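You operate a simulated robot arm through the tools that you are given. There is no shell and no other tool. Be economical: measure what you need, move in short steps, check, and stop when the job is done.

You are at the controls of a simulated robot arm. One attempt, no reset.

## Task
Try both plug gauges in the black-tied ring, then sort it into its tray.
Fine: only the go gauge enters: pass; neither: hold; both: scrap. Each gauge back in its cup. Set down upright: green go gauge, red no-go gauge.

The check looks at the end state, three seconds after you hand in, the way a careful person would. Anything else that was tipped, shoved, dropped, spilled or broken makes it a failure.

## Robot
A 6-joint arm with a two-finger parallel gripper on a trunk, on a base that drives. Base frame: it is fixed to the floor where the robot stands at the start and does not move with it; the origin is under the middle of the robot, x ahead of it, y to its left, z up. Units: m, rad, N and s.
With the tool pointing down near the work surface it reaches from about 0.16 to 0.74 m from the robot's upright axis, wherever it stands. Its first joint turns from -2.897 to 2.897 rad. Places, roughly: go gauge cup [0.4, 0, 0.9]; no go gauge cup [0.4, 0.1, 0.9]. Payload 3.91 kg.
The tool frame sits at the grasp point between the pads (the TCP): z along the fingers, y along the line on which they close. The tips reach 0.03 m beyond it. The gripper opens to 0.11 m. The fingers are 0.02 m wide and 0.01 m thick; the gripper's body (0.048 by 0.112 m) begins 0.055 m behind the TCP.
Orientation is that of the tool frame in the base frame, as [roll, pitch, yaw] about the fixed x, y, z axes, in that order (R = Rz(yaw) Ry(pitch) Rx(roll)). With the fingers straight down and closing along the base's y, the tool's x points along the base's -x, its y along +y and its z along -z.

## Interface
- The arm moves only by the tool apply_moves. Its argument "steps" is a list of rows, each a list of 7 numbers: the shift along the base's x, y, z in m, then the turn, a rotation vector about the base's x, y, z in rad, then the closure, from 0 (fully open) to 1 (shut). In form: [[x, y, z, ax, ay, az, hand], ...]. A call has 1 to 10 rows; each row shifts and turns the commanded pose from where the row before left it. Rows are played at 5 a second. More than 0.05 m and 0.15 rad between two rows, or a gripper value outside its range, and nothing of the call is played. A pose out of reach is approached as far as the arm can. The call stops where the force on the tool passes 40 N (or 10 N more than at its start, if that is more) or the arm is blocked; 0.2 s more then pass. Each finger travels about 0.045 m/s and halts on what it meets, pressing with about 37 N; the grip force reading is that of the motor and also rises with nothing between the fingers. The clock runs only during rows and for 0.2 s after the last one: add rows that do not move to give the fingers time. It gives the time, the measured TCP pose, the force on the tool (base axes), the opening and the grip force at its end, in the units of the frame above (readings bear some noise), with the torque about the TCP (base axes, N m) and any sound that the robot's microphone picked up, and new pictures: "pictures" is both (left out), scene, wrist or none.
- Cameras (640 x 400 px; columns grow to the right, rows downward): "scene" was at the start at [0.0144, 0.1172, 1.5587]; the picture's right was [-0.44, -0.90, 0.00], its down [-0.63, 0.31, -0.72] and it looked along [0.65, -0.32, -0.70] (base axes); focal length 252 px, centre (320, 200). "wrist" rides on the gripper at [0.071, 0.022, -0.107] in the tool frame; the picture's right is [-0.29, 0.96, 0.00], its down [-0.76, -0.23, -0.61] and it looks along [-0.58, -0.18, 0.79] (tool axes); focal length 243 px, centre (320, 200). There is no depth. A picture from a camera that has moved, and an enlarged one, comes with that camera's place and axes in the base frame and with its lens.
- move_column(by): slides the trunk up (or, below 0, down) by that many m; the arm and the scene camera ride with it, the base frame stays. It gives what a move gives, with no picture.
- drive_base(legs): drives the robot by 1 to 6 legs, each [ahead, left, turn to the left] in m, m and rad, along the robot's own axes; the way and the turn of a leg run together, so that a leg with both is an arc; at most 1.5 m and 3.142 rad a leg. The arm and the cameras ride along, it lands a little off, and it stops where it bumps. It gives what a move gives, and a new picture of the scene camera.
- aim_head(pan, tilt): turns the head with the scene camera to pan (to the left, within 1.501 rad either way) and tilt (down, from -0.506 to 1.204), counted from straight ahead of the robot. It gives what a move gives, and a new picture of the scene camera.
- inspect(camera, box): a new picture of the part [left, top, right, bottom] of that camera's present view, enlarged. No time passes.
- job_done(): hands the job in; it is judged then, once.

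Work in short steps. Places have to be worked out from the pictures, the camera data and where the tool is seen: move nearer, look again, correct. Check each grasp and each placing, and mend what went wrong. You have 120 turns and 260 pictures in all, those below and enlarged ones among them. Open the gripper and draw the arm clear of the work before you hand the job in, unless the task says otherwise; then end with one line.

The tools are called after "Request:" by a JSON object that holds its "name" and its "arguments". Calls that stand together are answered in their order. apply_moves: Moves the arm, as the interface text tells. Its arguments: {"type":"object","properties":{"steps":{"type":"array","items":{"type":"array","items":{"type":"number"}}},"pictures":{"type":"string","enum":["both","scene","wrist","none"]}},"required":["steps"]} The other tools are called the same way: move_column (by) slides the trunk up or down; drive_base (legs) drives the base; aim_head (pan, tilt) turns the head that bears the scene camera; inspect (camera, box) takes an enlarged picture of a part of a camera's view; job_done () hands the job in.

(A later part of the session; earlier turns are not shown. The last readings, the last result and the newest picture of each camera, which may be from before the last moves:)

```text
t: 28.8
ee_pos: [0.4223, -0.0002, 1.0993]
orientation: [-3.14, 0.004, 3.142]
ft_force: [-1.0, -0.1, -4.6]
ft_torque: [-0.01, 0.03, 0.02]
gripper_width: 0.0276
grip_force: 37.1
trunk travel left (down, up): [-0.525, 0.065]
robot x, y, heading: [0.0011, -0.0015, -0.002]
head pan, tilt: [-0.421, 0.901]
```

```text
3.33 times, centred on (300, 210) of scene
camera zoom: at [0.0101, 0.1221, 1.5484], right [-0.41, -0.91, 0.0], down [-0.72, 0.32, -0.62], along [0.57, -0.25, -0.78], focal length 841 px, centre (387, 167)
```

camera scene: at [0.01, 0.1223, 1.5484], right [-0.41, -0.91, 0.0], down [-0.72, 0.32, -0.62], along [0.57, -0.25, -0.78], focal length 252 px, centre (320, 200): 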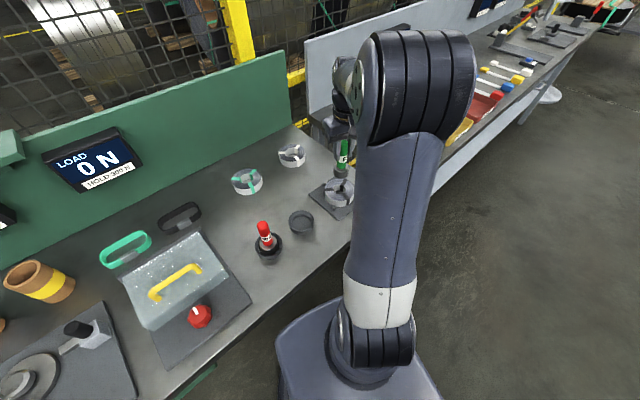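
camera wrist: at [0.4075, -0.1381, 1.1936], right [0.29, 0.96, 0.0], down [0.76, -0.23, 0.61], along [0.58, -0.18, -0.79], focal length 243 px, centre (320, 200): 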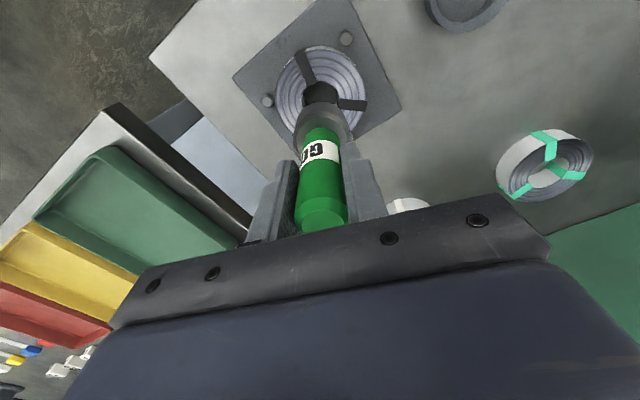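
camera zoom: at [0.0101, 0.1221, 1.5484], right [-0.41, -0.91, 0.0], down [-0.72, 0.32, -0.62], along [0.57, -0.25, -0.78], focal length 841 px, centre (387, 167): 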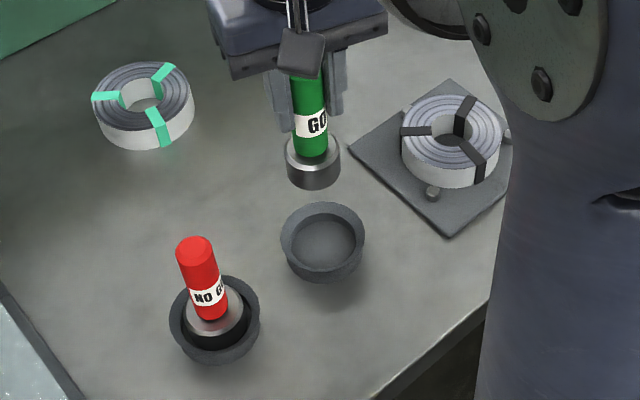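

Over the cup (within ~1–2 mm of the original position). Lowering to just above the cup floor.

Request:
{"name": "apply_moves", "arguments": {"steps": [[-0.0015, 0, -0.03, 0, 0, 0, 1], [0, 0, -0.03, 0, 0, 0, 1], [0, 0, -0.03, 0, 0, 0, 1], [0, 0, -0.018, 0, 0, 0, 1], [0, 0, 0, 0, 0, 0, 1]], "pictures": "wrist"}}

Request:
{"name": "inspect", "arguments": {"camera": "scene", "box": [250, 170, 350, 270]}}

```text
t: 29.9
ee_pos: [0.4204, 0.0001, 0.9899]
orientation: [-3.139, 0.003, 3.14]
ft_force: [-0.3, -1.4, -4.3]
ft_torque: [0.04, 0.0, -0.01]
gripper_width: 0.0278
grip_force: 36.9
trunk travel left (down, up): [-0.525, 0.065]
robot x, y, heading: [-0.0006, 0.0042, -0.002]
head pan, tilt: [-0.421, 0.901]
camera wrist: at [0.3481, 0.021, 1.0962], right [0.29, 0.96, 0.0], down [0.76, -0.23, 0.61], along [0.58, -0.18, -0.79], focal length 243 px, centre (320, 200)
```

wrist: 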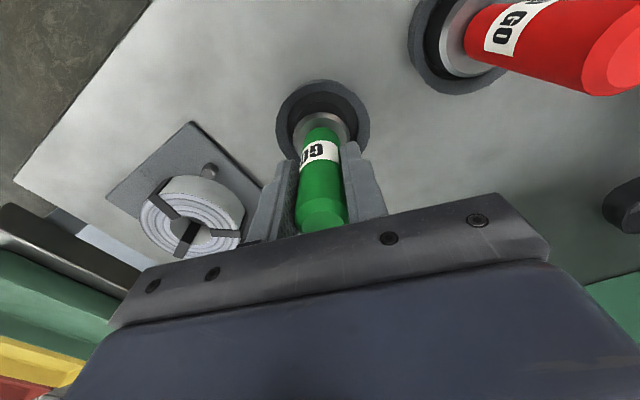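

```text
4.00 times, centred on (300, 220) of scene
camera zoom: at [0.01, 0.1223, 1.5484], right [-0.41, -0.91, 0.0], down [-0.72, 0.32, -0.62], along [0.57, -0.25, -0.78], focal length 1009 px, centre (400, 120)
```

zoom: 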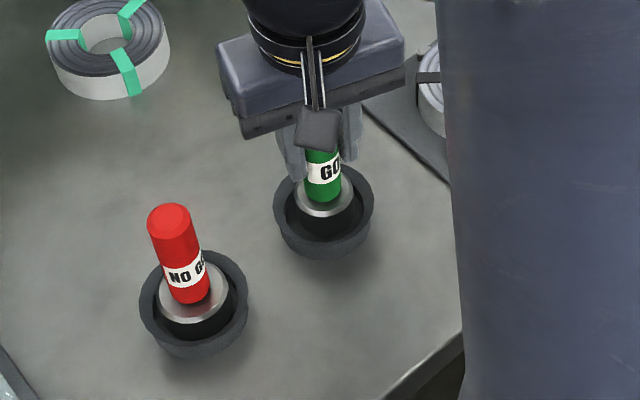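

Inside the cup, hanging freely. Lower until light floor contact.

Request:
{"name": "apply_moves", "arguments": {"steps": [[0, 0, -0.003, 0, 0, 0, 1], [0, 0, 0, 0, 0, 0, 1]], "pictures": "none"}}

```text
t: 30.6
ee_pos: [0.422, -0.0007, 0.9875]
orientation: [-3.14, 0.003, 3.141]
ft_force: [0.0, -0.2, -5.3]
ft_torque: [0.04, 0.05, 0.0]
gripper_width: 0.0281
grip_force: 36.7
trunk travel left (down, up): [-0.525, 0.065]
robot x, y, heading: [0.0032, 0.0025, -0.002]
head pan, tilt: [-0.421, 0.901]
```

Request:
{"name": "apply_moves", "arguments": {"steps": [[0, 0, -0.0015, 0, 0, 0, 1], [0, 0, 0, 0, 0, 0, 1]], "pictures": "none"}}

```text
t: 31.1
ee_pos: [0.4212, -0.0006, 0.9844]
orientation: [-3.14, 0.003, 3.141]
ft_force: [0.3, -0.7, -4.4]
ft_torque: [0.02, 0.05, 0.04]
gripper_width: 0.0277
grip_force: 36.9
trunk travel left (down, up): [-0.525, 0.065]
robot x, y, heading: [-0.0015, -0.0022, -0.003]
head pan, tilt: [-0.421, 0.901]
```

Still hanging; another small step.

Request:
{"name": "apply_moves", "arguments": {"steps": [[0, 0, -0.0015, 0, 0, 0, 1], [0, 0, 0, 0, 0, 0, 1]], "pictures": "none"}}

```text
t: 31.8
ee_pos: [0.4213, 0.0, 0.9849]
orientation: [-3.138, 0.008, 3.141]
ft_force: [-0.6, 0.9, 15.2]
ft_torque: [0.21, 0.24, -0.04]
gripper_width: 0.0277
grip_force: 36.9
trunk travel left (down, up): [-0.525, 0.065]
robot x, y, heading: [-0.0028, 0.0016, -0.002]
head pan, tilt: [-0.421, 0.901]
```

On the cup floor. Ease off, open, and rise.

Request:
{"name": "apply_moves", "arguments": {"steps": [[0, 0, 0.0008, 0, 0, 0, 1], [0, 0, 0, 0, 0, 0, 0.5], [0, 0, 0, 0, 0, 0, 0.3], [0, 0, 0, 0, 0, 0, 0.1], [0, 0, 0, 0, 0, 0, 0], [0, 0, 0, 0, 0, 0, 0], [0, 0, 0.04, 0, 0, 0, 0], [0, 0, 0.04, 0, 0, 0, 0], [0, 0, 0.04, 0, 0, 0, 0], [0, 0, 0, 0, 0, 0, 0]], "pictures": "wrist"}}

Request:
{"name": "inspect", "arguments": {"camera": "scene", "box": [250, 170, 350, 270]}}

```text
t: 34.0
ee_pos: [0.4192, -0.0026, 1.105]
orientation: [-3.139, 0.004, 3.141]
ft_force: [-0.7, 0.1, -0.2]
ft_torque: [0.02, -0.01, -0.01]
gripper_width: 0.1101
grip_force: 0.0
trunk travel left (down, up): [-0.525, 0.065]
robot x, y, heading: [-0.0003, 0.0012, 0.002]
head pan, tilt: [-0.421, 0.901]
camera wrist: at [0.3466, 0.0202, 1.2108], right [0.29, 0.96, 0.0], down [0.76, -0.23, 0.61], along [0.58, -0.18, -0.79], focal length 243 px, centre (320, 200)
```

wrist: 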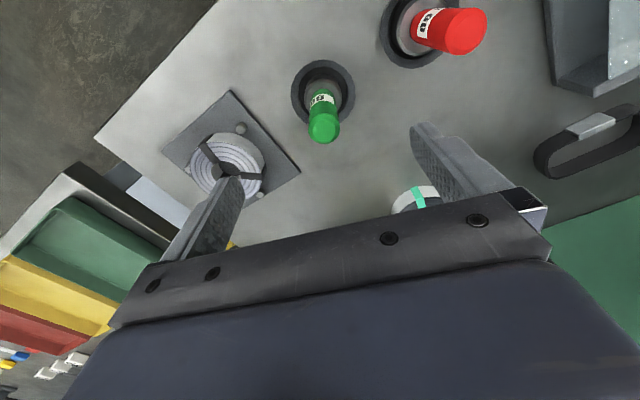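

```text
4.00 times, centred on (300, 220) of scene
camera zoom: at [0.0094, 0.1223, 1.5484], right [-0.41, -0.91, 0.0], down [-0.72, 0.32, -0.62], along [0.57, -0.25, -0.78], focal length 1009 px, centre (400, 120)
```

zoom: 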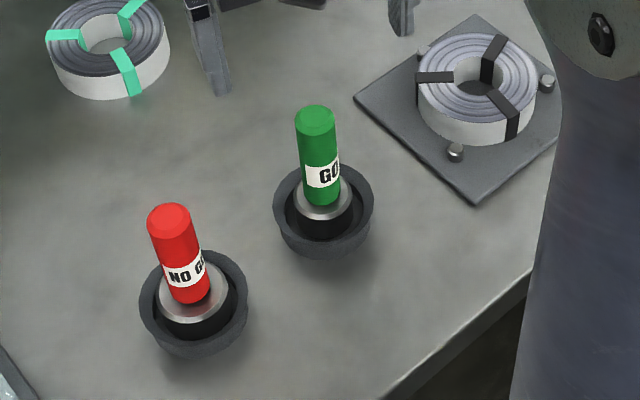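

Green gauge is upright in its cup. Red gauge estimated at [0.388, 0.110]; moving above it.

Request:
{"name": "apply_moves", "arguments": {"steps": [[-0.01, 0.037, 0, 0, 0, 0, 0], [-0.01, 0.037, 0, 0, 0, 0, 0], [-0.011, 0.037, -0.02, 0, 0, 0, 0], [0, 0, 0, 0, 0, 0, 0]], "pictures": "wrist"}}

Request:
{"name": "inspect", "arguments": {"camera": "wrist", "box": [240, 50, 400, 170]}}

```text
t: 35.0
ee_pos: [0.3899, 0.1121, 1.0829]
orientation: [-3.139, 0.004, -3.141]
ft_force: [-0.3, 0.4, 0.4]
ft_torque: [-0.01, 0.02, 0.05]
gripper_width: 0.1099
grip_force: 0.1
trunk travel left (down, up): [-0.525, 0.065]
robot x, y, heading: [-0.0034, 0.0057, -0.001]
head pan, tilt: [-0.421, 0.901]
camera wrist: at [0.3163, 0.1349, 1.1887], right [0.29, 0.96, 0.0], down [0.76, -0.23, 0.61], along [0.58, -0.18, -0.79], focal length 243 px, centre (320, 200)
```

wrist: 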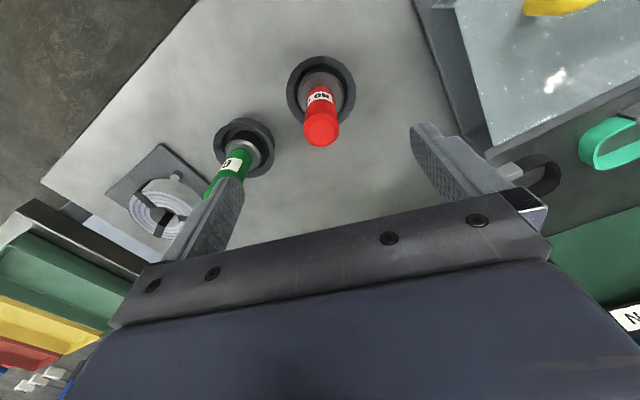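

```text
3.33 times, centred on (320, 110) of wrist
camera zoom: at [0.3163, 0.1349, 1.1887], right [0.29, 0.96, 0.0], down [0.76, -0.23, 0.61], along [0.58, -0.18, -0.79], focal length 809 px, centre (320, 500)
```

zoom: 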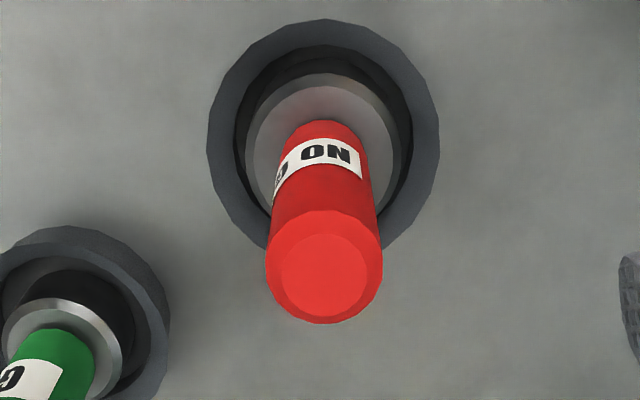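

Red gauge at ≈[0.382, 0.115]. Align, descend partially and check.

Request:
{"name": "apply_moves", "arguments": {"steps": [[-0.0065, 0.0025, 0, 0, 0, 0, 0], [0, 0, -0.02, 0, 0, 0, 0], [0, 0, 0, 0, 0, 0, 0]], "pictures": "none"}}

Request:
{"name": "inspect", "arguments": {"camera": "wrist", "box": [200, 50, 440, 200]}}

```text
t: 35.8
ee_pos: [0.3848, 0.1145, 1.0652]
orientation: [-3.14, 0.004, 3.14]
ft_force: [0.5, -0.7, 0.1]
ft_torque: [0.0, 0.04, -0.02]
gripper_width: 0.1101
grip_force: 0.1
trunk travel left (down, up): [-0.525, 0.065]
robot x, y, heading: [-0.0027, -0.0003, 0.001]
head pan, tilt: [-0.421, 0.901]
```

```text
2.67 times, centred on (320, 125) of wrist
camera zoom: at [0.3116, 0.1361, 1.1708], right [0.29, 0.96, 0.0], down [0.76, -0.23, 0.61], along [0.58, -0.18, -0.79], focal length 647 px, centre (320, 400)
```

zoom: 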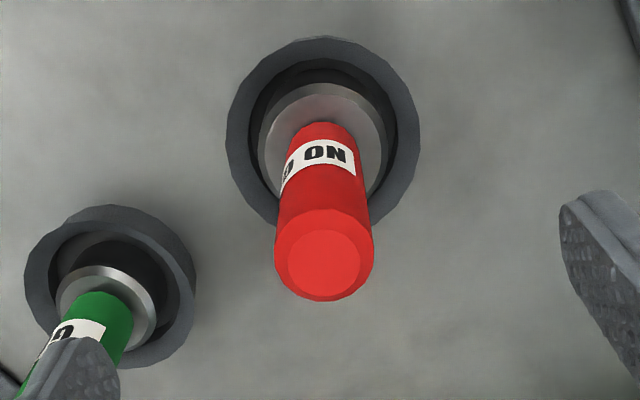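

Good. Small correction and descend to z≈0.986, then close.

Request:
{"name": "apply_moves", "arguments": {"steps": [[-0.0015, 0.001, -0.037, 0, 0, 0, 0], [0, 0, -0.04, 0, 0, 0, 0], [0, 0, 0, 0, 0, 0, 0], [0, 0, 0, 0, 0, 0, 0.5], [0, 0, 0, 0, 0, 0, 1], [0, 0, 0, 0, 0, 0, 1], [0, 0, 0, 0, 0, 0, 1], [0, 0, 0, 0, 0, 0, 1], [0, 0, 0, 0, 0, 0, 1]], "pictures": "wrist"}}

```text
t: 37.8
ee_pos: [0.3812, 0.1144, 0.9863]
orientation: [-3.139, 0.003, 3.141]
ft_force: [0.4, 1.7, 0.7]
ft_torque: [0.3, -0.04, 0.04]
gripper_width: 0.0278
grip_force: 36.7
trunk travel left (down, up): [-0.525, 0.065]
robot x, y, heading: [0.0014, -0.0028, 0.001]
head pan, tilt: [-0.421, 0.901]
camera wrist: at [0.3089, 0.1359, 1.0933], right [0.29, 0.96, 0.0], down [0.76, -0.23, 0.61], along [0.58, -0.18, -0.79], focal length 243 px, centre (320, 200)
```

wrist: 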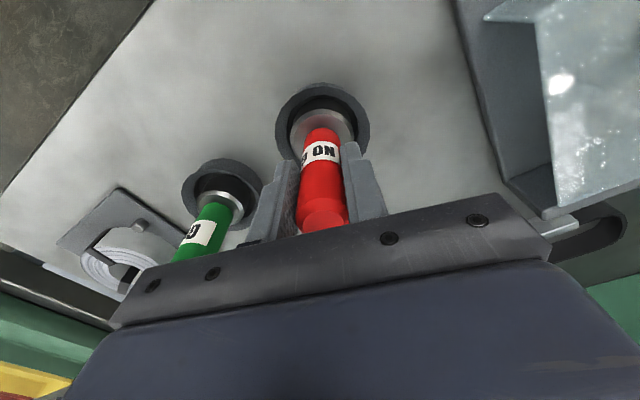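

Gripped. Lift high and route via x=0.478, then over the ring.

Request:
{"name": "apply_moves", "arguments": {"steps": [[0, 0, 0.02, 0, 0, 0, 1], [0, 0, 0.045, 0, 0, 0, 1], [0, 0, 0.045, 0, 0, 0, 1], [0, 0, 0.04, 0, 0, 0, 1], [0.048, 0, 0, 0, 0, 0, 1], [0.048, 0, 0, 0, 0, 0, 1], [0, -0.045, 0, 0, 0, 0, 1], [0, -0.045, 0, 0, 0, 0, 1], [0, -0.045, 0, 0, 0, 0, 1], [0, 0, 0, 0, 0, 0, 1]], "pictures": "none"}}

Request:
{"name": "apply_moves", "arguments": {"steps": [[0, -0.045, 0, 0, 0, 0, 1], [0, -0.045, 0, 0, 0, 0, 1], [0, -0.0495, 0, 0, 0, 0, 1], [0, 0, -0.04, 0, 0, 0, 1], [0, 0, -0.04, 0, 0, 0, 1], [0, 0, -0.02, 0, 0, 0, 1], [0, 0, 0, 0, 0, 0, 1]], "pictures": "none"}}

Request:
{"name": "inspect", "arguments": {"camera": "wrist", "box": [240, 60, 400, 160]}}

Request:
{"name": "inspect", "arguments": {"camera": "scene", "box": [245, 150, 365, 270]}}

```text
t: 40.0
ee_pos: [0.4803, -0.0211, 1.1393]
orientation: [-3.139, 0.004, -3.141]
ft_force: [0.6, 0.5, -4.8]
ft_torque: [0.01, 0.02, -0.02]
gripper_width: 0.0278
grip_force: 37.2
trunk travel left (down, up): [-0.525, 0.065]
robot x, y, heading: [-0.0, -0.0018, -0.001]
head pan, tilt: [-0.421, 0.901]
```

```text
t: 41.5
ee_pos: [0.4788, -0.1614, 1.0372]
orientation: [-3.14, 0.003, -3.14]
ft_force: [0.4, -0.2, -4.5]
ft_torque: [0.0, 0.02, 0.02]
gripper_width: 0.0277
grip_force: 37.0
trunk travel left (down, up): [-0.525, 0.065]
robot x, y, heading: [0.0005, 0.0014, -0.002]
head pan, tilt: [-0.421, 0.901]
```

```text
4.00 times, centred on (320, 110) of wrist
camera zoom: at [0.4063, -0.1395, 1.1433], right [0.29, 0.96, 0.0], down [0.76, -0.23, 0.61], along [0.58, -0.18, -0.79], focal length 970 px, centre (320, 560)
```

zoom: 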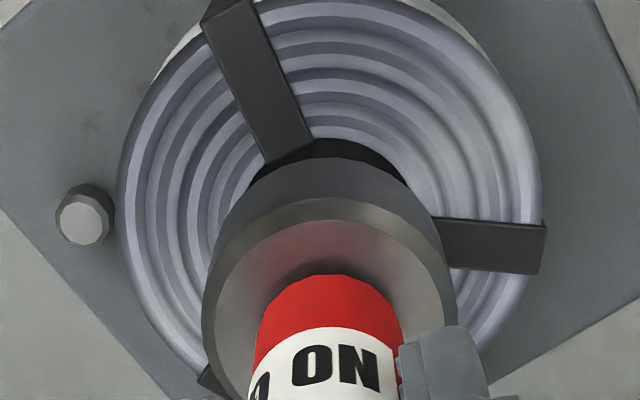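

```text
3.33 times, centred on (305, 210) of scene
camera zoom: at [0.0099, 0.1221, 1.5484], right [-0.41, -0.91, 0.0], down [-0.72, 0.32, -0.62], along [0.57, -0.25, -0.78], focal length 841 px, centre (370, 167)
```

zoom: 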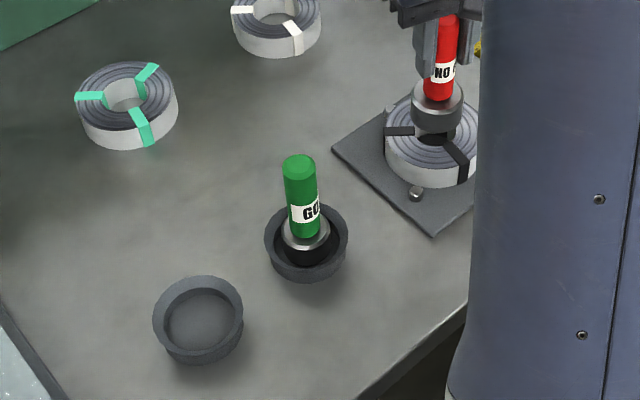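

The no-go plug is clearly larger than the bore. Lower it to contact for the try.

Request:
{"name": "apply_moves", "arguments": {"steps": [[-0.001, 0.0005, -0.012, 0, 0, 0, 1], [0, 0, -0.006, 0, 0, 0, 1], [0, 0, -0.003, 0, 0, 0, 1], [0, 0, 0, 0, 0, 0, 1]], "pictures": "none"}}

Request:
{"name": "inspect", "arguments": {"camera": "wrist", "box": [280, 80, 376, 140]}}

```text
t: 42.5
ee_pos: [0.477, -0.1603, 1.0191]
orientation: [-3.138, 0.007, 3.141]
ft_force: [-0.6, -0.8, 9.0]
ft_torque: [0.16, 0.11, 0.03]
gripper_width: 0.0278
grip_force: 37.2
trunk travel left (down, up): [-0.525, 0.065]
robot x, y, heading: [-0.0021, -0.0037, -0.0]
head pan, tilt: [-0.421, 0.901]
```

```text
6.67 times, centred on (328, 110) of wrist
camera zoom: at [0.4046, -0.1382, 1.1241], right [0.29, 0.96, 0.0], down [0.76, -0.23, 0.61], along [0.59, -0.18, -0.79], focal length 1618 px, centre (267, 800)
```

zoom: 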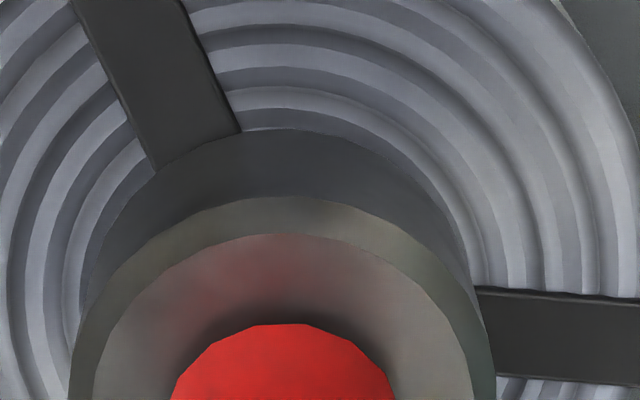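

Red rests on the face at ~13 N (no entry); by comparison the go plug seemed to sit ~2 mm lower, so I want to measure the bore more precisely. Raise 15 mm and offset +45 mm in x to view the entire bore.

Request:
{"name": "apply_moves", "arguments": {"steps": [[0, 0, 0.015, 0, 0, 0, 1], [0.015, 0, 0, 0, 0, 0, 1], [0.015, 0, 0, 0, 0, 0, 1], [0.015, 0, 0, 0, 0, 0, 1], [0, 0, 0, 0, 0, 0, 1], [0, 0, 0, 0, 0, 0, 1]], "pictures": "none"}}

Request:
{"name": "inspect", "arguments": {"camera": "wrist", "box": [232, 20, 408, 130]}}

Request:
{"name": "inspect", "arguments": {"camera": "wrist", "box": [272, 40, 368, 100]}}

```text
t: 44.0
ee_pos: [0.5223, -0.16, 1.0305]
orientation: [-3.14, 0.003, -3.141]
ft_force: [-0.3, 0.0, -4.7]
ft_torque: [0.03, 0.02, -0.02]
gripper_width: 0.0279
grip_force: 37.4
trunk travel left (down, up): [-0.525, 0.065]
robot x, y, heading: [-0.0016, -0.002, -0.002]
head pan, tilt: [-0.421, 0.901]
```

```text
3.64 times, centred on (320, 75) of wrist
camera zoom: at [0.4497, -0.1383, 1.1377], right [0.29, 0.96, 0.0], down [0.76, -0.23, 0.61], along [0.58, -0.18, -0.79], focal length 882 px, centre (320, 654)
```

zoom: 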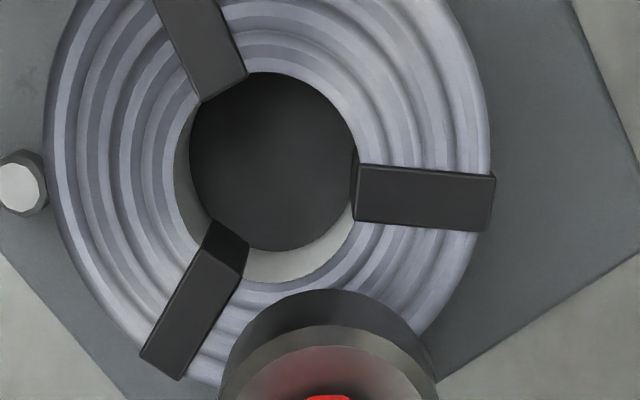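

```text
6.67 times, centred on (320, 70) of wrist
camera zoom: at [0.4497, -0.1383, 1.1377], right [0.29, 0.96, 0.0], down [0.76, -0.23, 0.61], along [0.58, -0.18, -0.79], focal length 1618 px, centre (320, 1067)
```

zoom: 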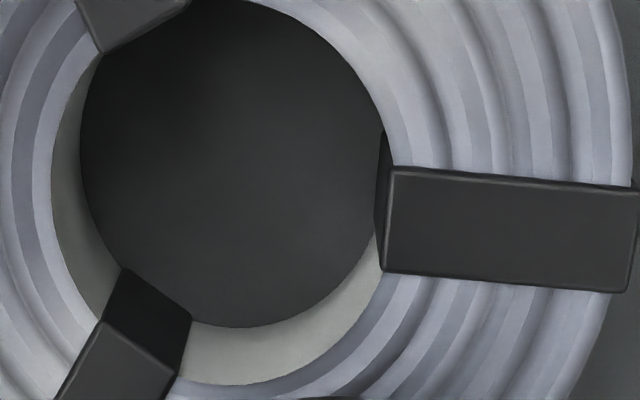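

Bore/OD ratio 0.417 → bore ≈42 mm versus go plug ≈45 mm (no-go ≈50 mm): neither enters → hold. Now return red by exactly reversing its path.

Request:
{"name": "apply_moves", "arguments": {"steps": [[0, 0, 0.046, 0, 0, 0, 1], [0, 0, 0.04, 0, 0, 0, 1], [0, 0, 0.02, 0, 0, 0, 1], [-0.044, 0, 0, 0, 0, 0, 1], [0, 0.046, 0, 0, 0, 0, 1], [0, 0.046, 0, 0, 0, 0, 1], [0, 0.046, 0, 0, 0, 0, 1], [0, 0.046, 0, 0, 0, 0, 1], [0, 0.045, 0, 0, 0, 0, 1], [0, 0.045, 0, 0, 0, 0, 1]], "pictures": "none"}}

Request:
{"name": "apply_moves", "arguments": {"steps": [[-0.048, 0, 0, 0, 0, 0, 1], [-0.048, 0, 0, 0, 0, 0, 1], [0, 0, -0.04, 0, 0, 0, 1], [0, 0, -0.02, 0, 0, 0, 1], [0, 0, 0, 0, 0, 0, 1], [0, 0, 0, 0, 0, 0, 1]], "pictures": "wrist"}}

Request:
{"name": "inspect", "arguments": {"camera": "scene", "box": [225, 170, 345, 290]}}

```text
t: 46.1
ee_pos: [0.4794, 0.1145, 1.1405]
orientation: [-3.14, 0.003, -3.141]
ft_force: [-0.2, 0.1, -4.9]
ft_torque: [0.0, 0.03, -0.04]
gripper_width: 0.0279
grip_force: 36.7
trunk travel left (down, up): [-0.525, 0.065]
robot x, y, heading: [0.0049, 0.001, 0.005]
head pan, tilt: [-0.421, 0.901]
```

```text
t: 47.5
ee_pos: [0.3825, 0.1118, 1.0779]
orientation: [-3.139, 0.004, 3.139]
ft_force: [0.0, 0.2, -4.6]
ft_torque: [0.0, 0.04, 0.03]
gripper_width: 0.0276
grip_force: 37.0
trunk travel left (down, up): [-0.525, 0.065]
robot x, y, heading: [-0.0002, -0.001, -0.002]
head pan, tilt: [-0.421, 0.901]
camera wrist: at [0.3107, 0.1338, 1.1849], right [0.29, 0.96, 0.0], down [0.76, -0.23, 0.61], along [0.58, -0.18, -0.79], focal length 243 px, centre (320, 200)
```

wrist: 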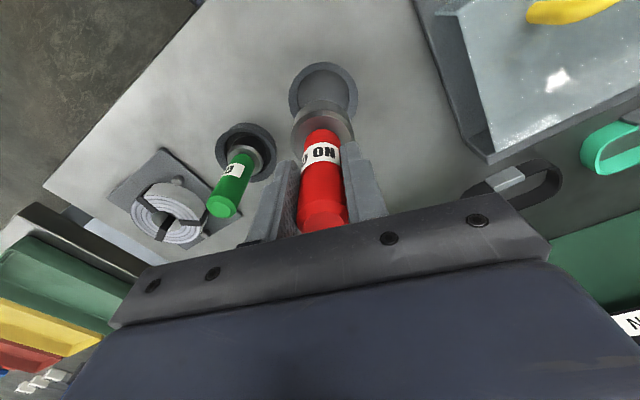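

```text
3.33 times, centred on (285, 230) of scene
camera zoom: at [0.0098, 0.1224, 1.5484], right [-0.41, -0.91, 0.0], down [-0.72, 0.32, -0.62], along [0.57, -0.25, -0.78], focal length 841 px, centre (437, 100)
```

zoom: 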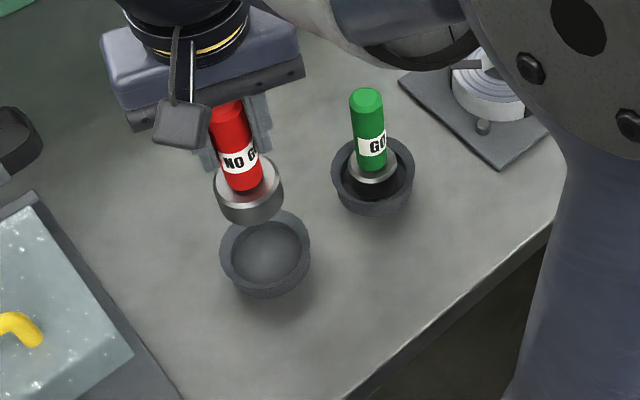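

Camera pose shows 2 mm drift from the grasp pose; correct (−1.8, +2.0 mm) and lower into the cup.

Request:
{"name": "apply_moves", "arguments": {"steps": [[-0.0018, 0.002, -0.01, 0, 0, 0, 1], [0, 0, -0.03, 0, 0, 0, 1], [0, 0, -0.03, 0, 0, 0, 1], [0, 0, -0.018, 0, 0, 0, 1], [0, 0, 0, 0, 0, 0, 1]], "pictures": "wrist"}}

```text
t: 48.8
ee_pos: [0.3816, 0.1168, 0.9905]
orientation: [-3.139, 0.004, 3.141]
ft_force: [-0.4, -0.1, -4.0]
ft_torque: [-0.05, 0.0, -0.03]
gripper_width: 0.0279
grip_force: 36.6
trunk travel left (down, up): [-0.525, 0.065]
robot x, y, heading: [0.0016, 0.0008, 0.002]
head pan, tilt: [-0.421, 0.901]
camera wrist: at [0.3089, 0.1382, 1.0965], right [0.29, 0.96, 0.0], down [0.76, -0.23, 0.61], along [0.58, -0.18, -0.79], focal length 243 px, centre (320, 200)
```

wrist: 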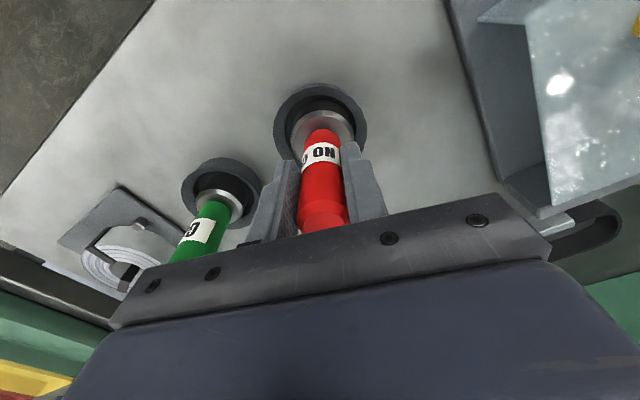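

Inside the cup; nudge y −1 mm and lower to contact.

Request:
{"name": "apply_moves", "arguments": {"steps": [[0, -0.001, -0.002, 0, 0, 0, 1], [0, 0, -0.001, 0, 0, 0, 1], [0, 0, -0.001, 0, 0, 0, 1], [0, 0, 0, 0, 0, 0, 1]], "pictures": "none"}}

```text
t: 49.8
ee_pos: [0.3806, 0.1152, 0.9871]
orientation: [-3.14, 0.005, -3.141]
ft_force: [-0.9, 0.0, 12.1]
ft_torque: [0.28, 0.14, 0.03]
gripper_width: 0.0277
grip_force: 36.9
trunk travel left (down, up): [-0.525, 0.065]
robot x, y, heading: [0.0021, 0.0027, -0.002]
head pan, tilt: [-0.421, 0.901]
```

Touched down. Ease off, open, rise.

Request:
{"name": "apply_moves", "arguments": {"steps": [[0, 0, 0.0007, 0, 0, 0, 1], [0, 0, 0, 0, 0, 0, 0.5], [0, 0, 0, 0, 0, 0, 0.3], [0, 0, 0, 0, 0, 0, 0.1], [0, 0, 0, 0, 0, 0, 0], [0, 0, 0, 0, 0, 0, 0], [0, 0, 0.04, 0, 0, 0, 0], [0, 0, 0.04, 0, 0, 0, 0], [0, 0, 0.04, 0, 0, 0, 0], [0, 0, 0, 0, 0, 0, 0]], "pictures": "wrist"}}

Request:
{"name": "inspect", "arguments": {"camera": "scene", "box": [225, 150, 385, 270]}}

```text
t: 52.0
ee_pos: [0.3797, 0.1152, 1.1057]
orientation: [-3.138, 0.003, 3.141]
ft_force: [0.1, 0.5, 0.4]
ft_torque: [0.0, -0.01, 0.0]
gripper_width: 0.1098
grip_force: 0.1
trunk travel left (down, up): [-0.525, 0.065]
robot x, y, heading: [-0.0002, -0.0016, -0.002]
head pan, tilt: [-0.421, 0.901]
camera wrist: at [0.3074, 0.1378, 1.2122], right [0.29, 0.96, 0.0], down [0.76, -0.23, 0.61], along [0.58, -0.18, -0.79], focal length 243 px, centre (320, 200)
```

wrist: 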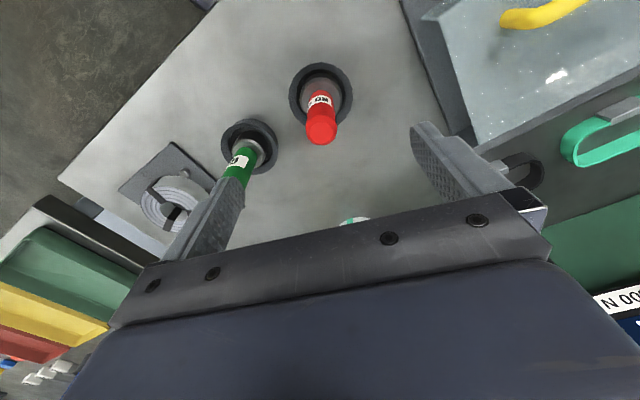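

```text
3.33 times, centred on (305, 210) of scene
camera zoom: at [0.0094, 0.1223, 1.5484], right [-0.41, -0.91, 0.0], down [-0.72, 0.32, -0.62], along [0.57, -0.25, -0.78], focal length 841 px, centre (370, 167)
```

zoom: 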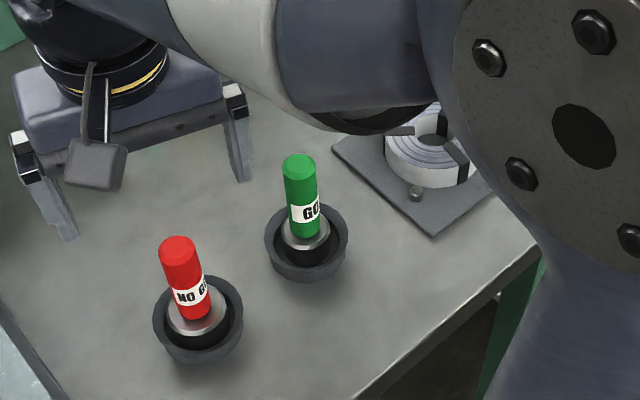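

Both gauges are back upright. Before grasping the ring, look at the trays and their signs with the arm out of the way.

Request:
{"name": "aim_head", "arguments": {"pan": -0.75, "tilt": 0.5}}

Request:
{"name": "inspect", "arguments": {"camera": "wrist", "box": [0, 180, 200, 400]}}

```text
t: 52.8
ee_pos: [0.379, 0.116, 1.106]
orientation: [-3.14, 0.003, 3.142]
ft_force: [-0.6, -0.5, 0.6]
ft_torque: [0.02, -0.01, -0.01]
gripper_width: 0.1101
grip_force: 0.1
trunk travel left (down, up): [-0.525, 0.065]
robot x, y, heading: [-0.0001, -0.0002, 0.001]
head pan, tilt: [-0.75, 0.499]
camera scene: at [0.0073, 0.0911, 1.5822], right [-0.68, -0.73, 0.0], down [-0.35, 0.33, -0.88], along [0.64, -0.6, -0.48], focal length 252 px, centre (320, 200)
```

scene: 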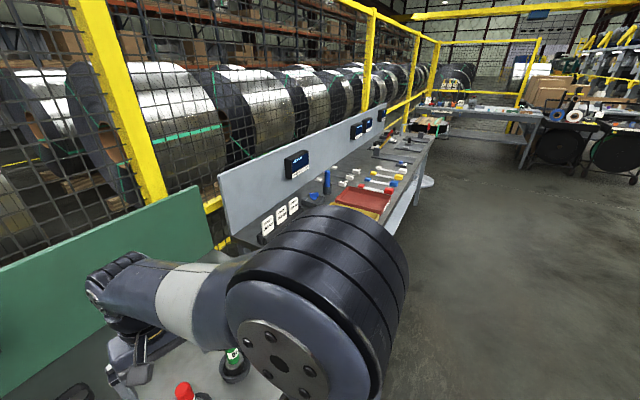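

```text
1.82 times, centred on (100, 290) of wrist
camera zoom: at [0.3076, 0.1378, 1.2117], right [0.29, 0.96, 0.0], down [0.76, -0.23, 0.61], along [0.58, -0.18, -0.79], focal length 441 px, centre (720, 36)
```

zoom: 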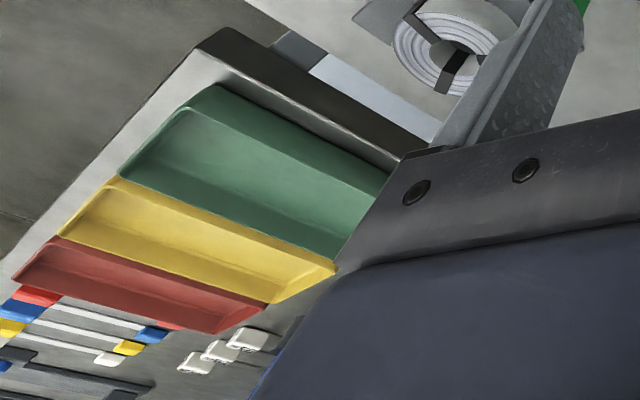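

Three signs on the next bench behind the trays; zoom in to read them.

Request:
{"name": "inspect", "arguments": {"camera": "scene", "box": [240, 180, 320, 240]}}

```text
6.67 times, centred on (280, 210) of scene
camera zoom: at [0.0073, 0.0911, 1.5822], right [-0.68, -0.73, 0.0], down [-0.35, 0.33, -0.88], along [0.64, -0.6, -0.48], focal length 1681 px, centre (587, 133)
```

zoom: 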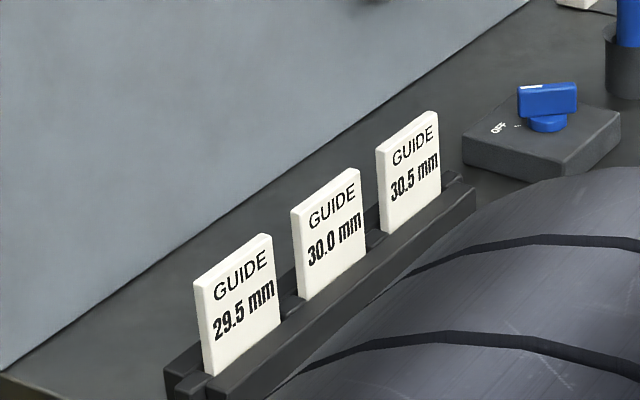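

Those are guide cards only; the trays are colour-coded (I'll check for tray labels when nearer). Move over the ring and rotate +0.21 rad so the fingers miss the posts.

Request:
{"name": "apply_moves", "arguments": {"steps": [[0.014, -0.0395, 0, 0, 0, 0.03, 0], [0.014, -0.0395, 0, 0, 0, 0.03, 0], [0.014, -0.0395, 0, 0, 0, 0.03, 0], [0.014, -0.0395, 0, 0, 0, 0.03, 0], [0.014, -0.0395, 0, 0, 0, 0.03, 0], [0.014, -0.0395, 0, 0, 0, 0.03, 0], [0.014, -0.0395, 0, 0, 0, 0.03, 0], [0, 0, -0.03, 0, 0, 0, 0], [0, 0, 0, 0, 0, 0, 0], [0, 0, 0, 0, 0, 0, 0]], "pictures": "wrist"}}

Request:
{"name": "inspect", "arguments": {"camera": "wrist", "box": [220, 30, 420, 180]}}

```text
t: 55.0
ee_pos: [0.4779, -0.1603, 1.0749]
orientation: [-3.139, 0.004, -2.933]
ft_force: [-0.6, -0.2, -0.4]
ft_torque: [0.0, 0.03, -0.01]
gripper_width: 0.1098
grip_force: 0.0
trunk travel left (down, up): [-0.525, 0.065]
robot x, y, heading: [-0.0006, 0.0022, -0.003]
head pan, tilt: [-0.75, 0.499]
camera wrist: at [0.4023, -0.1536, 1.1804], right [0.08, 1.0, 0.0], down [0.79, -0.07, 0.61], along [0.61, -0.05, -0.79], focal length 243 px, centre (320, 200)
```

wrist: 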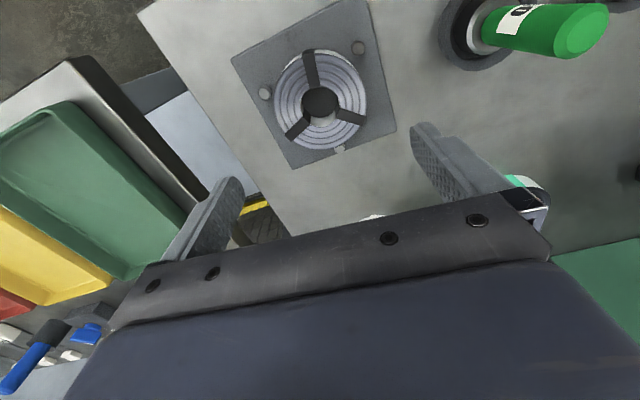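

```text
2.67 times, centred on (320, 105) of wrist
camera zoom: at [0.4023, -0.1536, 1.1804], right [0.08, 1.0, 0.0], down [0.79, -0.07, 0.61], along [0.61, -0.05, -0.79], focal length 647 px, centre (320, 453)
```

zoom: 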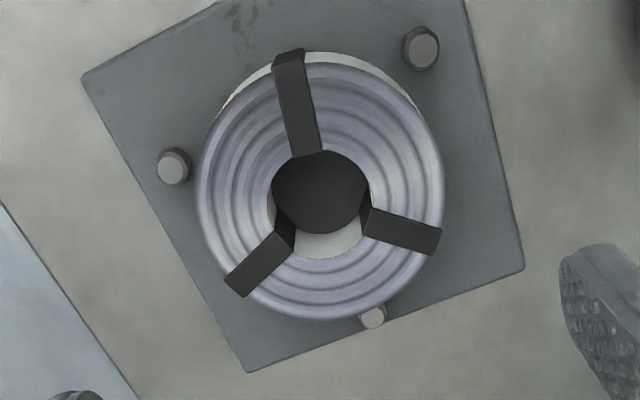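

Aim is centred; rotate another +0.1 rad to maximise post clearance and descend to tips just above the ring top.

Request:
{"name": "apply_moves", "arguments": {"steps": [[0, 0, -0.03, 0, 0, 0.1, 0], [0, 0, -0.04, 0, 0, 0, 0], [0, 0, -0.04, 0, 0, 0, 0], [0, 0, 0, 0, 0, 0, 0], [0, 0, 0, 0, 0, 0, 0]], "pictures": "wrist"}}

Request:
{"name": "aim_head", "arguments": {"pan": -0.42, "tilt": 0.9}}

Request:
{"name": "inspect", "arguments": {"camera": "wrist", "box": [180, 50, 460, 250]}}

```text
t: 56.2
ee_pos: [0.4769, -0.1606, 0.9665]
orientation: [-3.14, 0.002, -2.831]
ft_force: [-0.1, 0.3, -0.3]
ft_torque: [-0.01, -0.03, 0.02]
gripper_width: 0.1101
grip_force: 0.0
trunk travel left (down, up): [-0.525, 0.065]
robot x, y, heading: [-0.0039, -0.001, -0.001]
head pan, tilt: [-0.75, 0.499]
camera wrist: at [0.4016, -0.1613, 1.0733], right [-0.02, 1.0, 0.0], down [0.79, 0.01, 0.61], along [0.61, 0.01, -0.79], focal length 243 px, centre (320, 200)
```

wrist: 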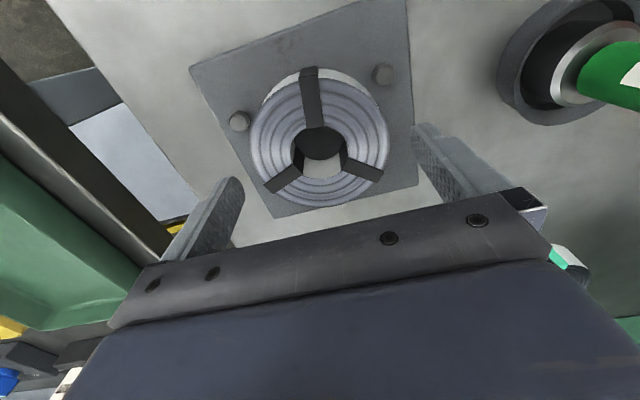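

```text
t: 57.1
ee_pos: [0.4785, -0.1613, 0.9671]
orientation: [3.141, 0.002, -2.831]
ft_force: [0.0, -0.1, 0.0]
ft_torque: [0.0, 0.01, 0.02]
gripper_width: 0.11
grip_force: 0.1
trunk travel left (down, up): [-0.525, 0.065]
robot x, y, heading: [-0.0006, -0.0001, 0.0]
head pan, tilt: [-0.421, 0.901]
camera scene: at [0.0097, 0.1222, 1.5485], right [-0.41, -0.91, 0.0], down [-0.71, 0.32, -0.62], along [0.57, -0.25, -0.78], focal length 252 px, centre (320, 200)
```

scene: 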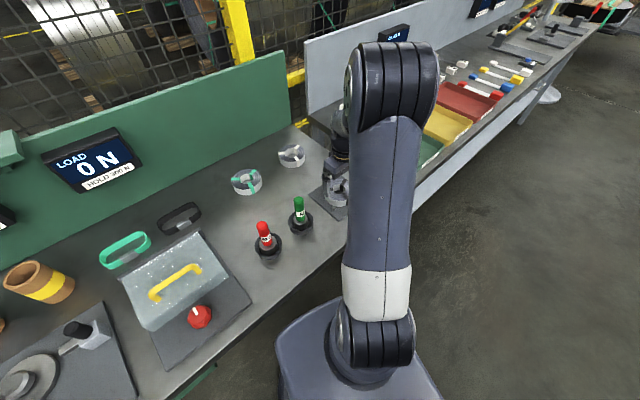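

```text
2.00 times, centred on (320, 150) of wrist
camera zoom: at [0.4017, -0.1614, 1.0735], right [-0.02, 1.0, 0.0], down [0.79, 0.01, 0.61], along [0.61, 0.01, -0.79], focal length 485 px, centre (320, 300)
```

zoom: 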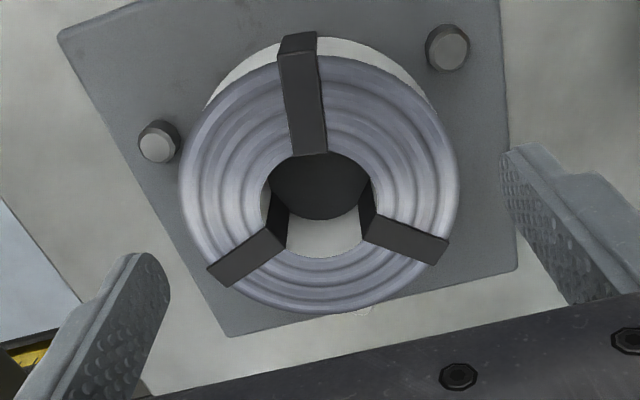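

Centred per earlier plug contact. Descend to TCP z≈0.926 and close on the ring.

Request:
{"name": "apply_moves", "arguments": {"steps": [[0, 0, -0.02, 0, 0, 0, 0], [0, 0, -0.015, 0, 0, 0, 0], [0, 0, -0.005, 0, 0, 0, 0], [0, 0, 0, 0, 0, 0, 0.05], [0, 0, 0, 0, 0, 0, 0.15], [0, 0, 0, 0, 0, 0, 0.3], [0, 0, 0, 0, 0, 0, 0.5], [0, 0, 0, 0, 0, 0, 0.5]], "pictures": "wrist"}}

```text
t: 58.9
ee_pos: [0.4789, -0.1607, 0.927]
orientation: [-3.139, 0.004, -2.831]
ft_force: [1.1, -1.3, -0.3]
ft_torque: [-0.07, -0.12, -0.05]
gripper_width: 0.0996
grip_force: 37.2
trunk travel left (down, up): [-0.525, 0.065]
robot x, y, heading: [-0.0014, 0.002, -0.004]
head pan, tilt: [-0.421, 0.901]
camera wrist: at [0.4027, -0.1617, 1.033], right [-0.02, 1.0, 0.0], down [0.79, 0.01, 0.61], along [0.61, 0.01, -0.79], focal length 243 px, centre (320, 200)
```

wrist: 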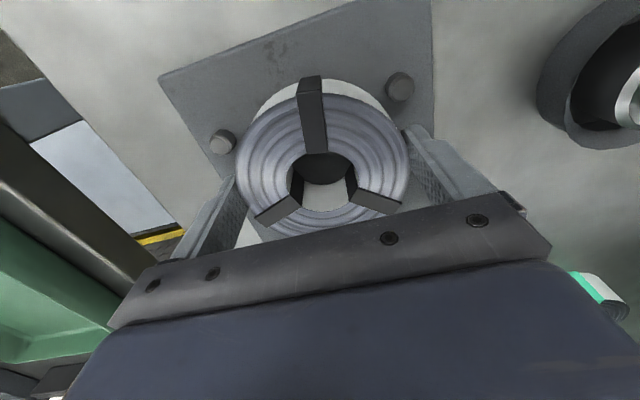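

OD = 99.6 mm → bore ≈41.5 mm, confirming neither gauge fits (go ≈45 mm): hold. Lift the ring straight up.

Request:
{"name": "apply_moves", "arguments": {"steps": [[0, 0, 0.01, 0, 0, 0, 0.7], [0, 0, 0.03, 0, 0, 0, 0.7], [0, 0, 0.04, 0, 0, 0, 0.7], [0, 0, 0.045, 0, 0, 0, 0.7], [0, 0, 0.045, 0, 0, 0, 0.7], [0, 0, 0.045, 0, 0, 0, 0.7], [0, 0, 0.045, 0, 0, 0, 0.7], [0, 0, 0, 0, 0, 0, 0.7]], "pictures": "both"}}

```text
t: 60.7
ee_pos: [0.4774, -0.1602, 1.1876]
orientation: [-3.14, 0.004, -2.83]
ft_force: [0.4, -0.3, -5.4]
ft_torque: [-0.03, 0.02, -0.01]
gripper_width: 0.0995
grip_force: 37.0
trunk travel left (down, up): [-0.525, 0.065]
robot x, y, heading: [-0.0026, 0.0019, -0.005]
head pan, tilt: [-0.421, 0.901]
camera scene: at [0.0098, 0.1222, 1.5484], right [-0.41, -0.91, 0.0], down [-0.72, 0.32, -0.62], along [0.57, -0.25, -0.78], focal length 252 px, centre (320, 200)
camera wrist: at [0.4018, -0.1609, 1.2943], right [-0.02, 1.0, 0.0], down [0.79, 0.01, 0.61], along [0.61, 0.01, -0.79], focal length 243 px, centre (320, 200)
```

scene: 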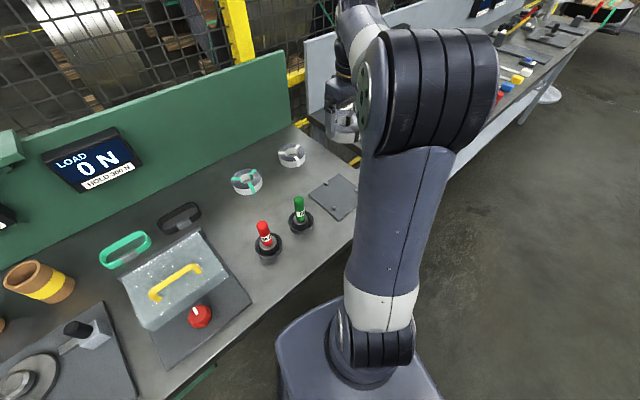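
wrist: 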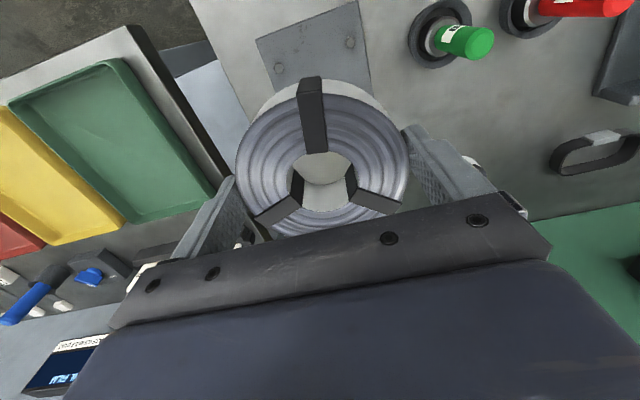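

Ring held. Back off slightly, then drive along the bench front (about 0.35 m first) and check.

Request:
{"name": "drive_base", "arguments": {"legs": [[-0.05, -0.02, 0], [0.12, -0.35, 0]]}}

```text
t: 63.6
ee_pos: [0.5496, -0.5253, 1.1869]
orientation: [-3.14, 0.004, -2.839]
ft_force: [-0.6, -0.6, -4.9]
ft_torque: [-0.01, 0.05, 0.0]
gripper_width: 0.0995
grip_force: 37.3
trunk travel left (down, up): [-0.525, 0.065]
robot x, y, heading: [0.0694, -0.3624, -0.008]
head pan, tilt: [-0.421, 0.901]
camera scene: at [0.0829, -0.2398, 1.5484], right [-0.42, -0.91, 0.0], down [-0.71, 0.33, -0.62], along [0.56, -0.26, -0.78], focal length 252 px, centre (320, 200)
```

scene: 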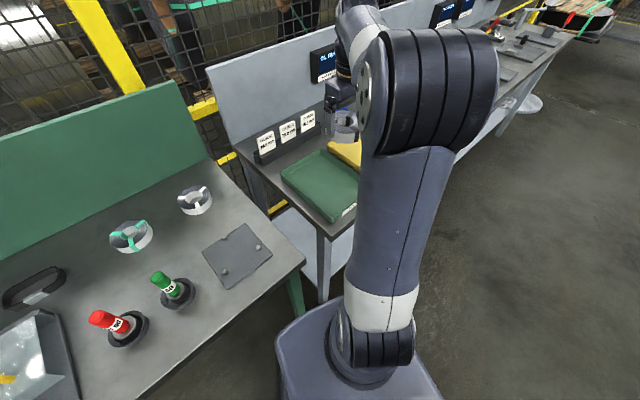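

Good. The trays seem to bear labels on their front; zoom, then drive the rest.

Request:
{"name": "inspect", "arguments": {"camera": "scene", "box": [270, 130, 370, 230]}}

Request:
{"name": "drive_base", "arguments": {"legs": [[0.12, -0.35, 0]]}}

Request:
{"name": "aim_head", "arguments": {"pan": 0.1, "tilt": 0.9}}

```text
4.00 times, centred on (320, 180) of scene
camera zoom: at [0.0829, -0.2398, 1.5484], right [-0.42, -0.91, 0.0], down [-0.71, 0.33, -0.62], along [0.56, -0.26, -0.78], focal length 1009 px, centre (320, 280)
```

zoom: 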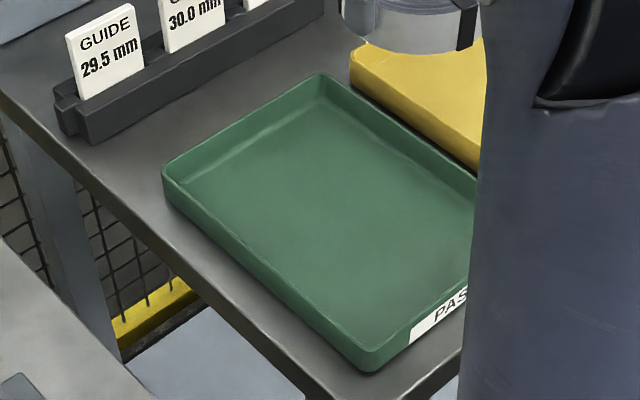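

```text
t: 65.9
ee_pos: [0.6636, -0.8813, 1.1881]
orientation: [-3.14, 0.002, -2.848]
ft_force: [-0.2, 0.6, -4.9]
ft_torque: [-0.02, 0.02, 0.06]
gripper_width: 0.0995
grip_force: 36.8
trunk travel left (down, up): [-0.525, 0.065]
robot x, y, heading: [0.1901, -0.7123, -0.018]
head pan, tilt: [-0.421, 0.901]
camera scene: at [0.1999, -0.5915, 1.5484], right [-0.42, -0.91, 0.0], down [-0.71, 0.33, -0.62], along [0.56, -0.26, -0.78], focal length 252 px, centre (320, 200)
```

scene: 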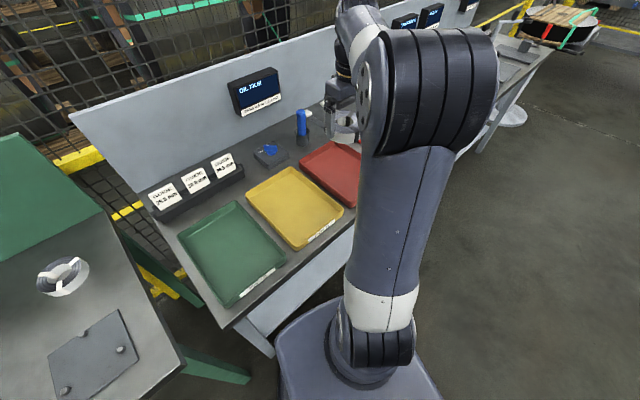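

```text
t: 66.9
ee_pos: [0.6624, -0.8808, 1.1879]
orientation: [3.14, 0.003, -2.848]
ft_force: [0.6, -0.7, -3.5]
ft_torque: [0.01, 0.02, 0.03]
gripper_width: 0.0996
grip_force: 36.9
trunk travel left (down, up): [-0.525, 0.065]
robot x, y, heading: [0.187, -0.7171, -0.016]
head pan, tilt: [0.099, 0.901]
camera scene: at [0.2066, -0.5532, 1.5484], right [0.08, -1.0, 0.0], down [-0.78, -0.06, -0.62], along [0.62, 0.05, -0.78], focal length 252 px, centre (320, 200)
```

scene: 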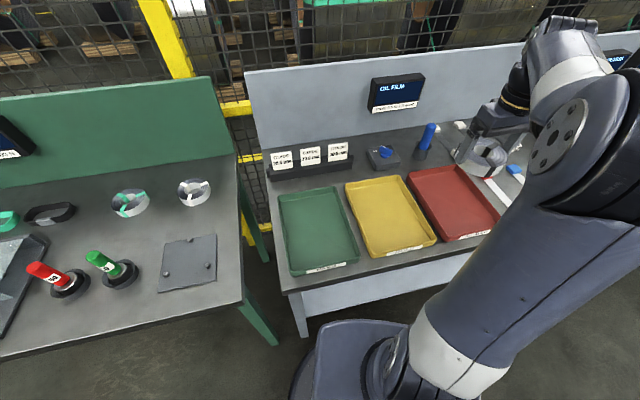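

Zoom on the labels, and move the ring above the yellow tray centre ≈[0.686,-0.747], staying high.

Request:
{"name": "inspect", "arguments": {"camera": "scene", "box": [270, 160, 510, 290]}}

Request:
{"name": "apply_moves", "arguments": {"steps": [[0.006, 0.033, 0, 0, 0, 0, 0.7], [0.006, 0.033, 0, 0, 0, 0, 0.7], [0.006, 0.033, 0, 0, 0, 0, 0.7], [0.005, 0.034, 0, 0, 0, 0, 0.7], [0, 0, -0.04, 0, 0, 0, 0.7], [0, 0, -0.04, 0, 0, 0, 0.7], [0, 0, 0, 0, 0, 0, 0.7]], "pictures": "both"}}

```text
2.67 times, centred on (390, 225) of scene
camera zoom: at [0.2066, -0.5532, 1.5484], right [0.08, -1.0, 0.0], down [-0.78, -0.06, -0.62], along [0.62, 0.05, -0.78], focal length 673 px, centre (133, 133)
```

zoom: 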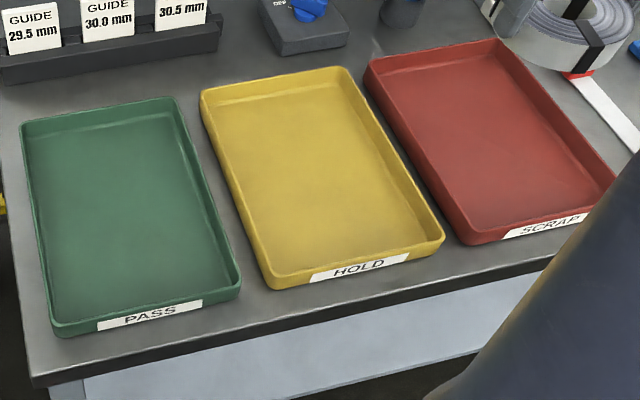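

```text
t: 68.5
ee_pos: [0.6865, -0.7465, 1.1066]
orientation: [-3.14, 0.004, -2.85]
ft_force: [0.1, 0.1, -4.0]
ft_torque: [-0.02, 0.01, 0.01]
gripper_width: 0.0995
grip_force: 37.1
trunk travel left (down, up): [-0.525, 0.065]
robot x, y, heading: [0.1901, -0.7147, -0.017]
head pan, tilt: [0.099, 0.901]
camera scene: at [0.2068, -0.5529, 1.5484], right [0.08, -1.0, 0.0], down [-0.78, -0.07, -0.62], along [0.62, 0.05, -0.78], focal length 252 px, centre (320, 200)
camera wrist: at [0.6098, -0.746, 1.2126], right [0.0, 1.0, 0.0], down [0.79, 0.0, 0.61], along [0.61, 0.0, -0.79], focal length 243 px, centre (320, 200)
```

scene: 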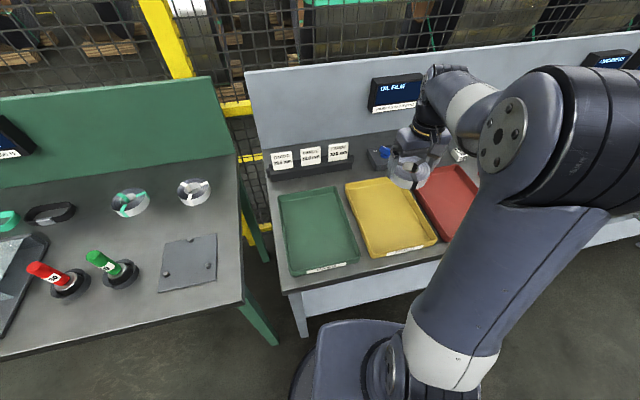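
wrist: 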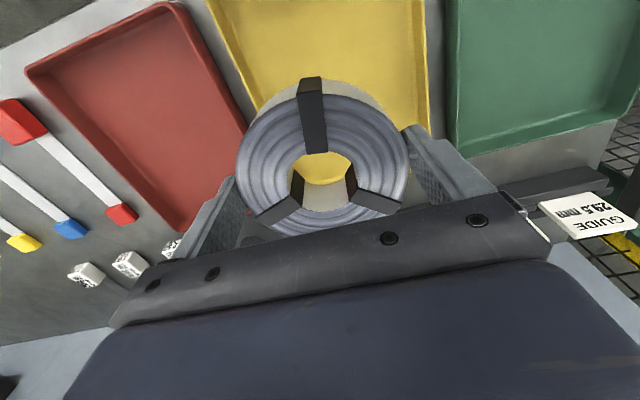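

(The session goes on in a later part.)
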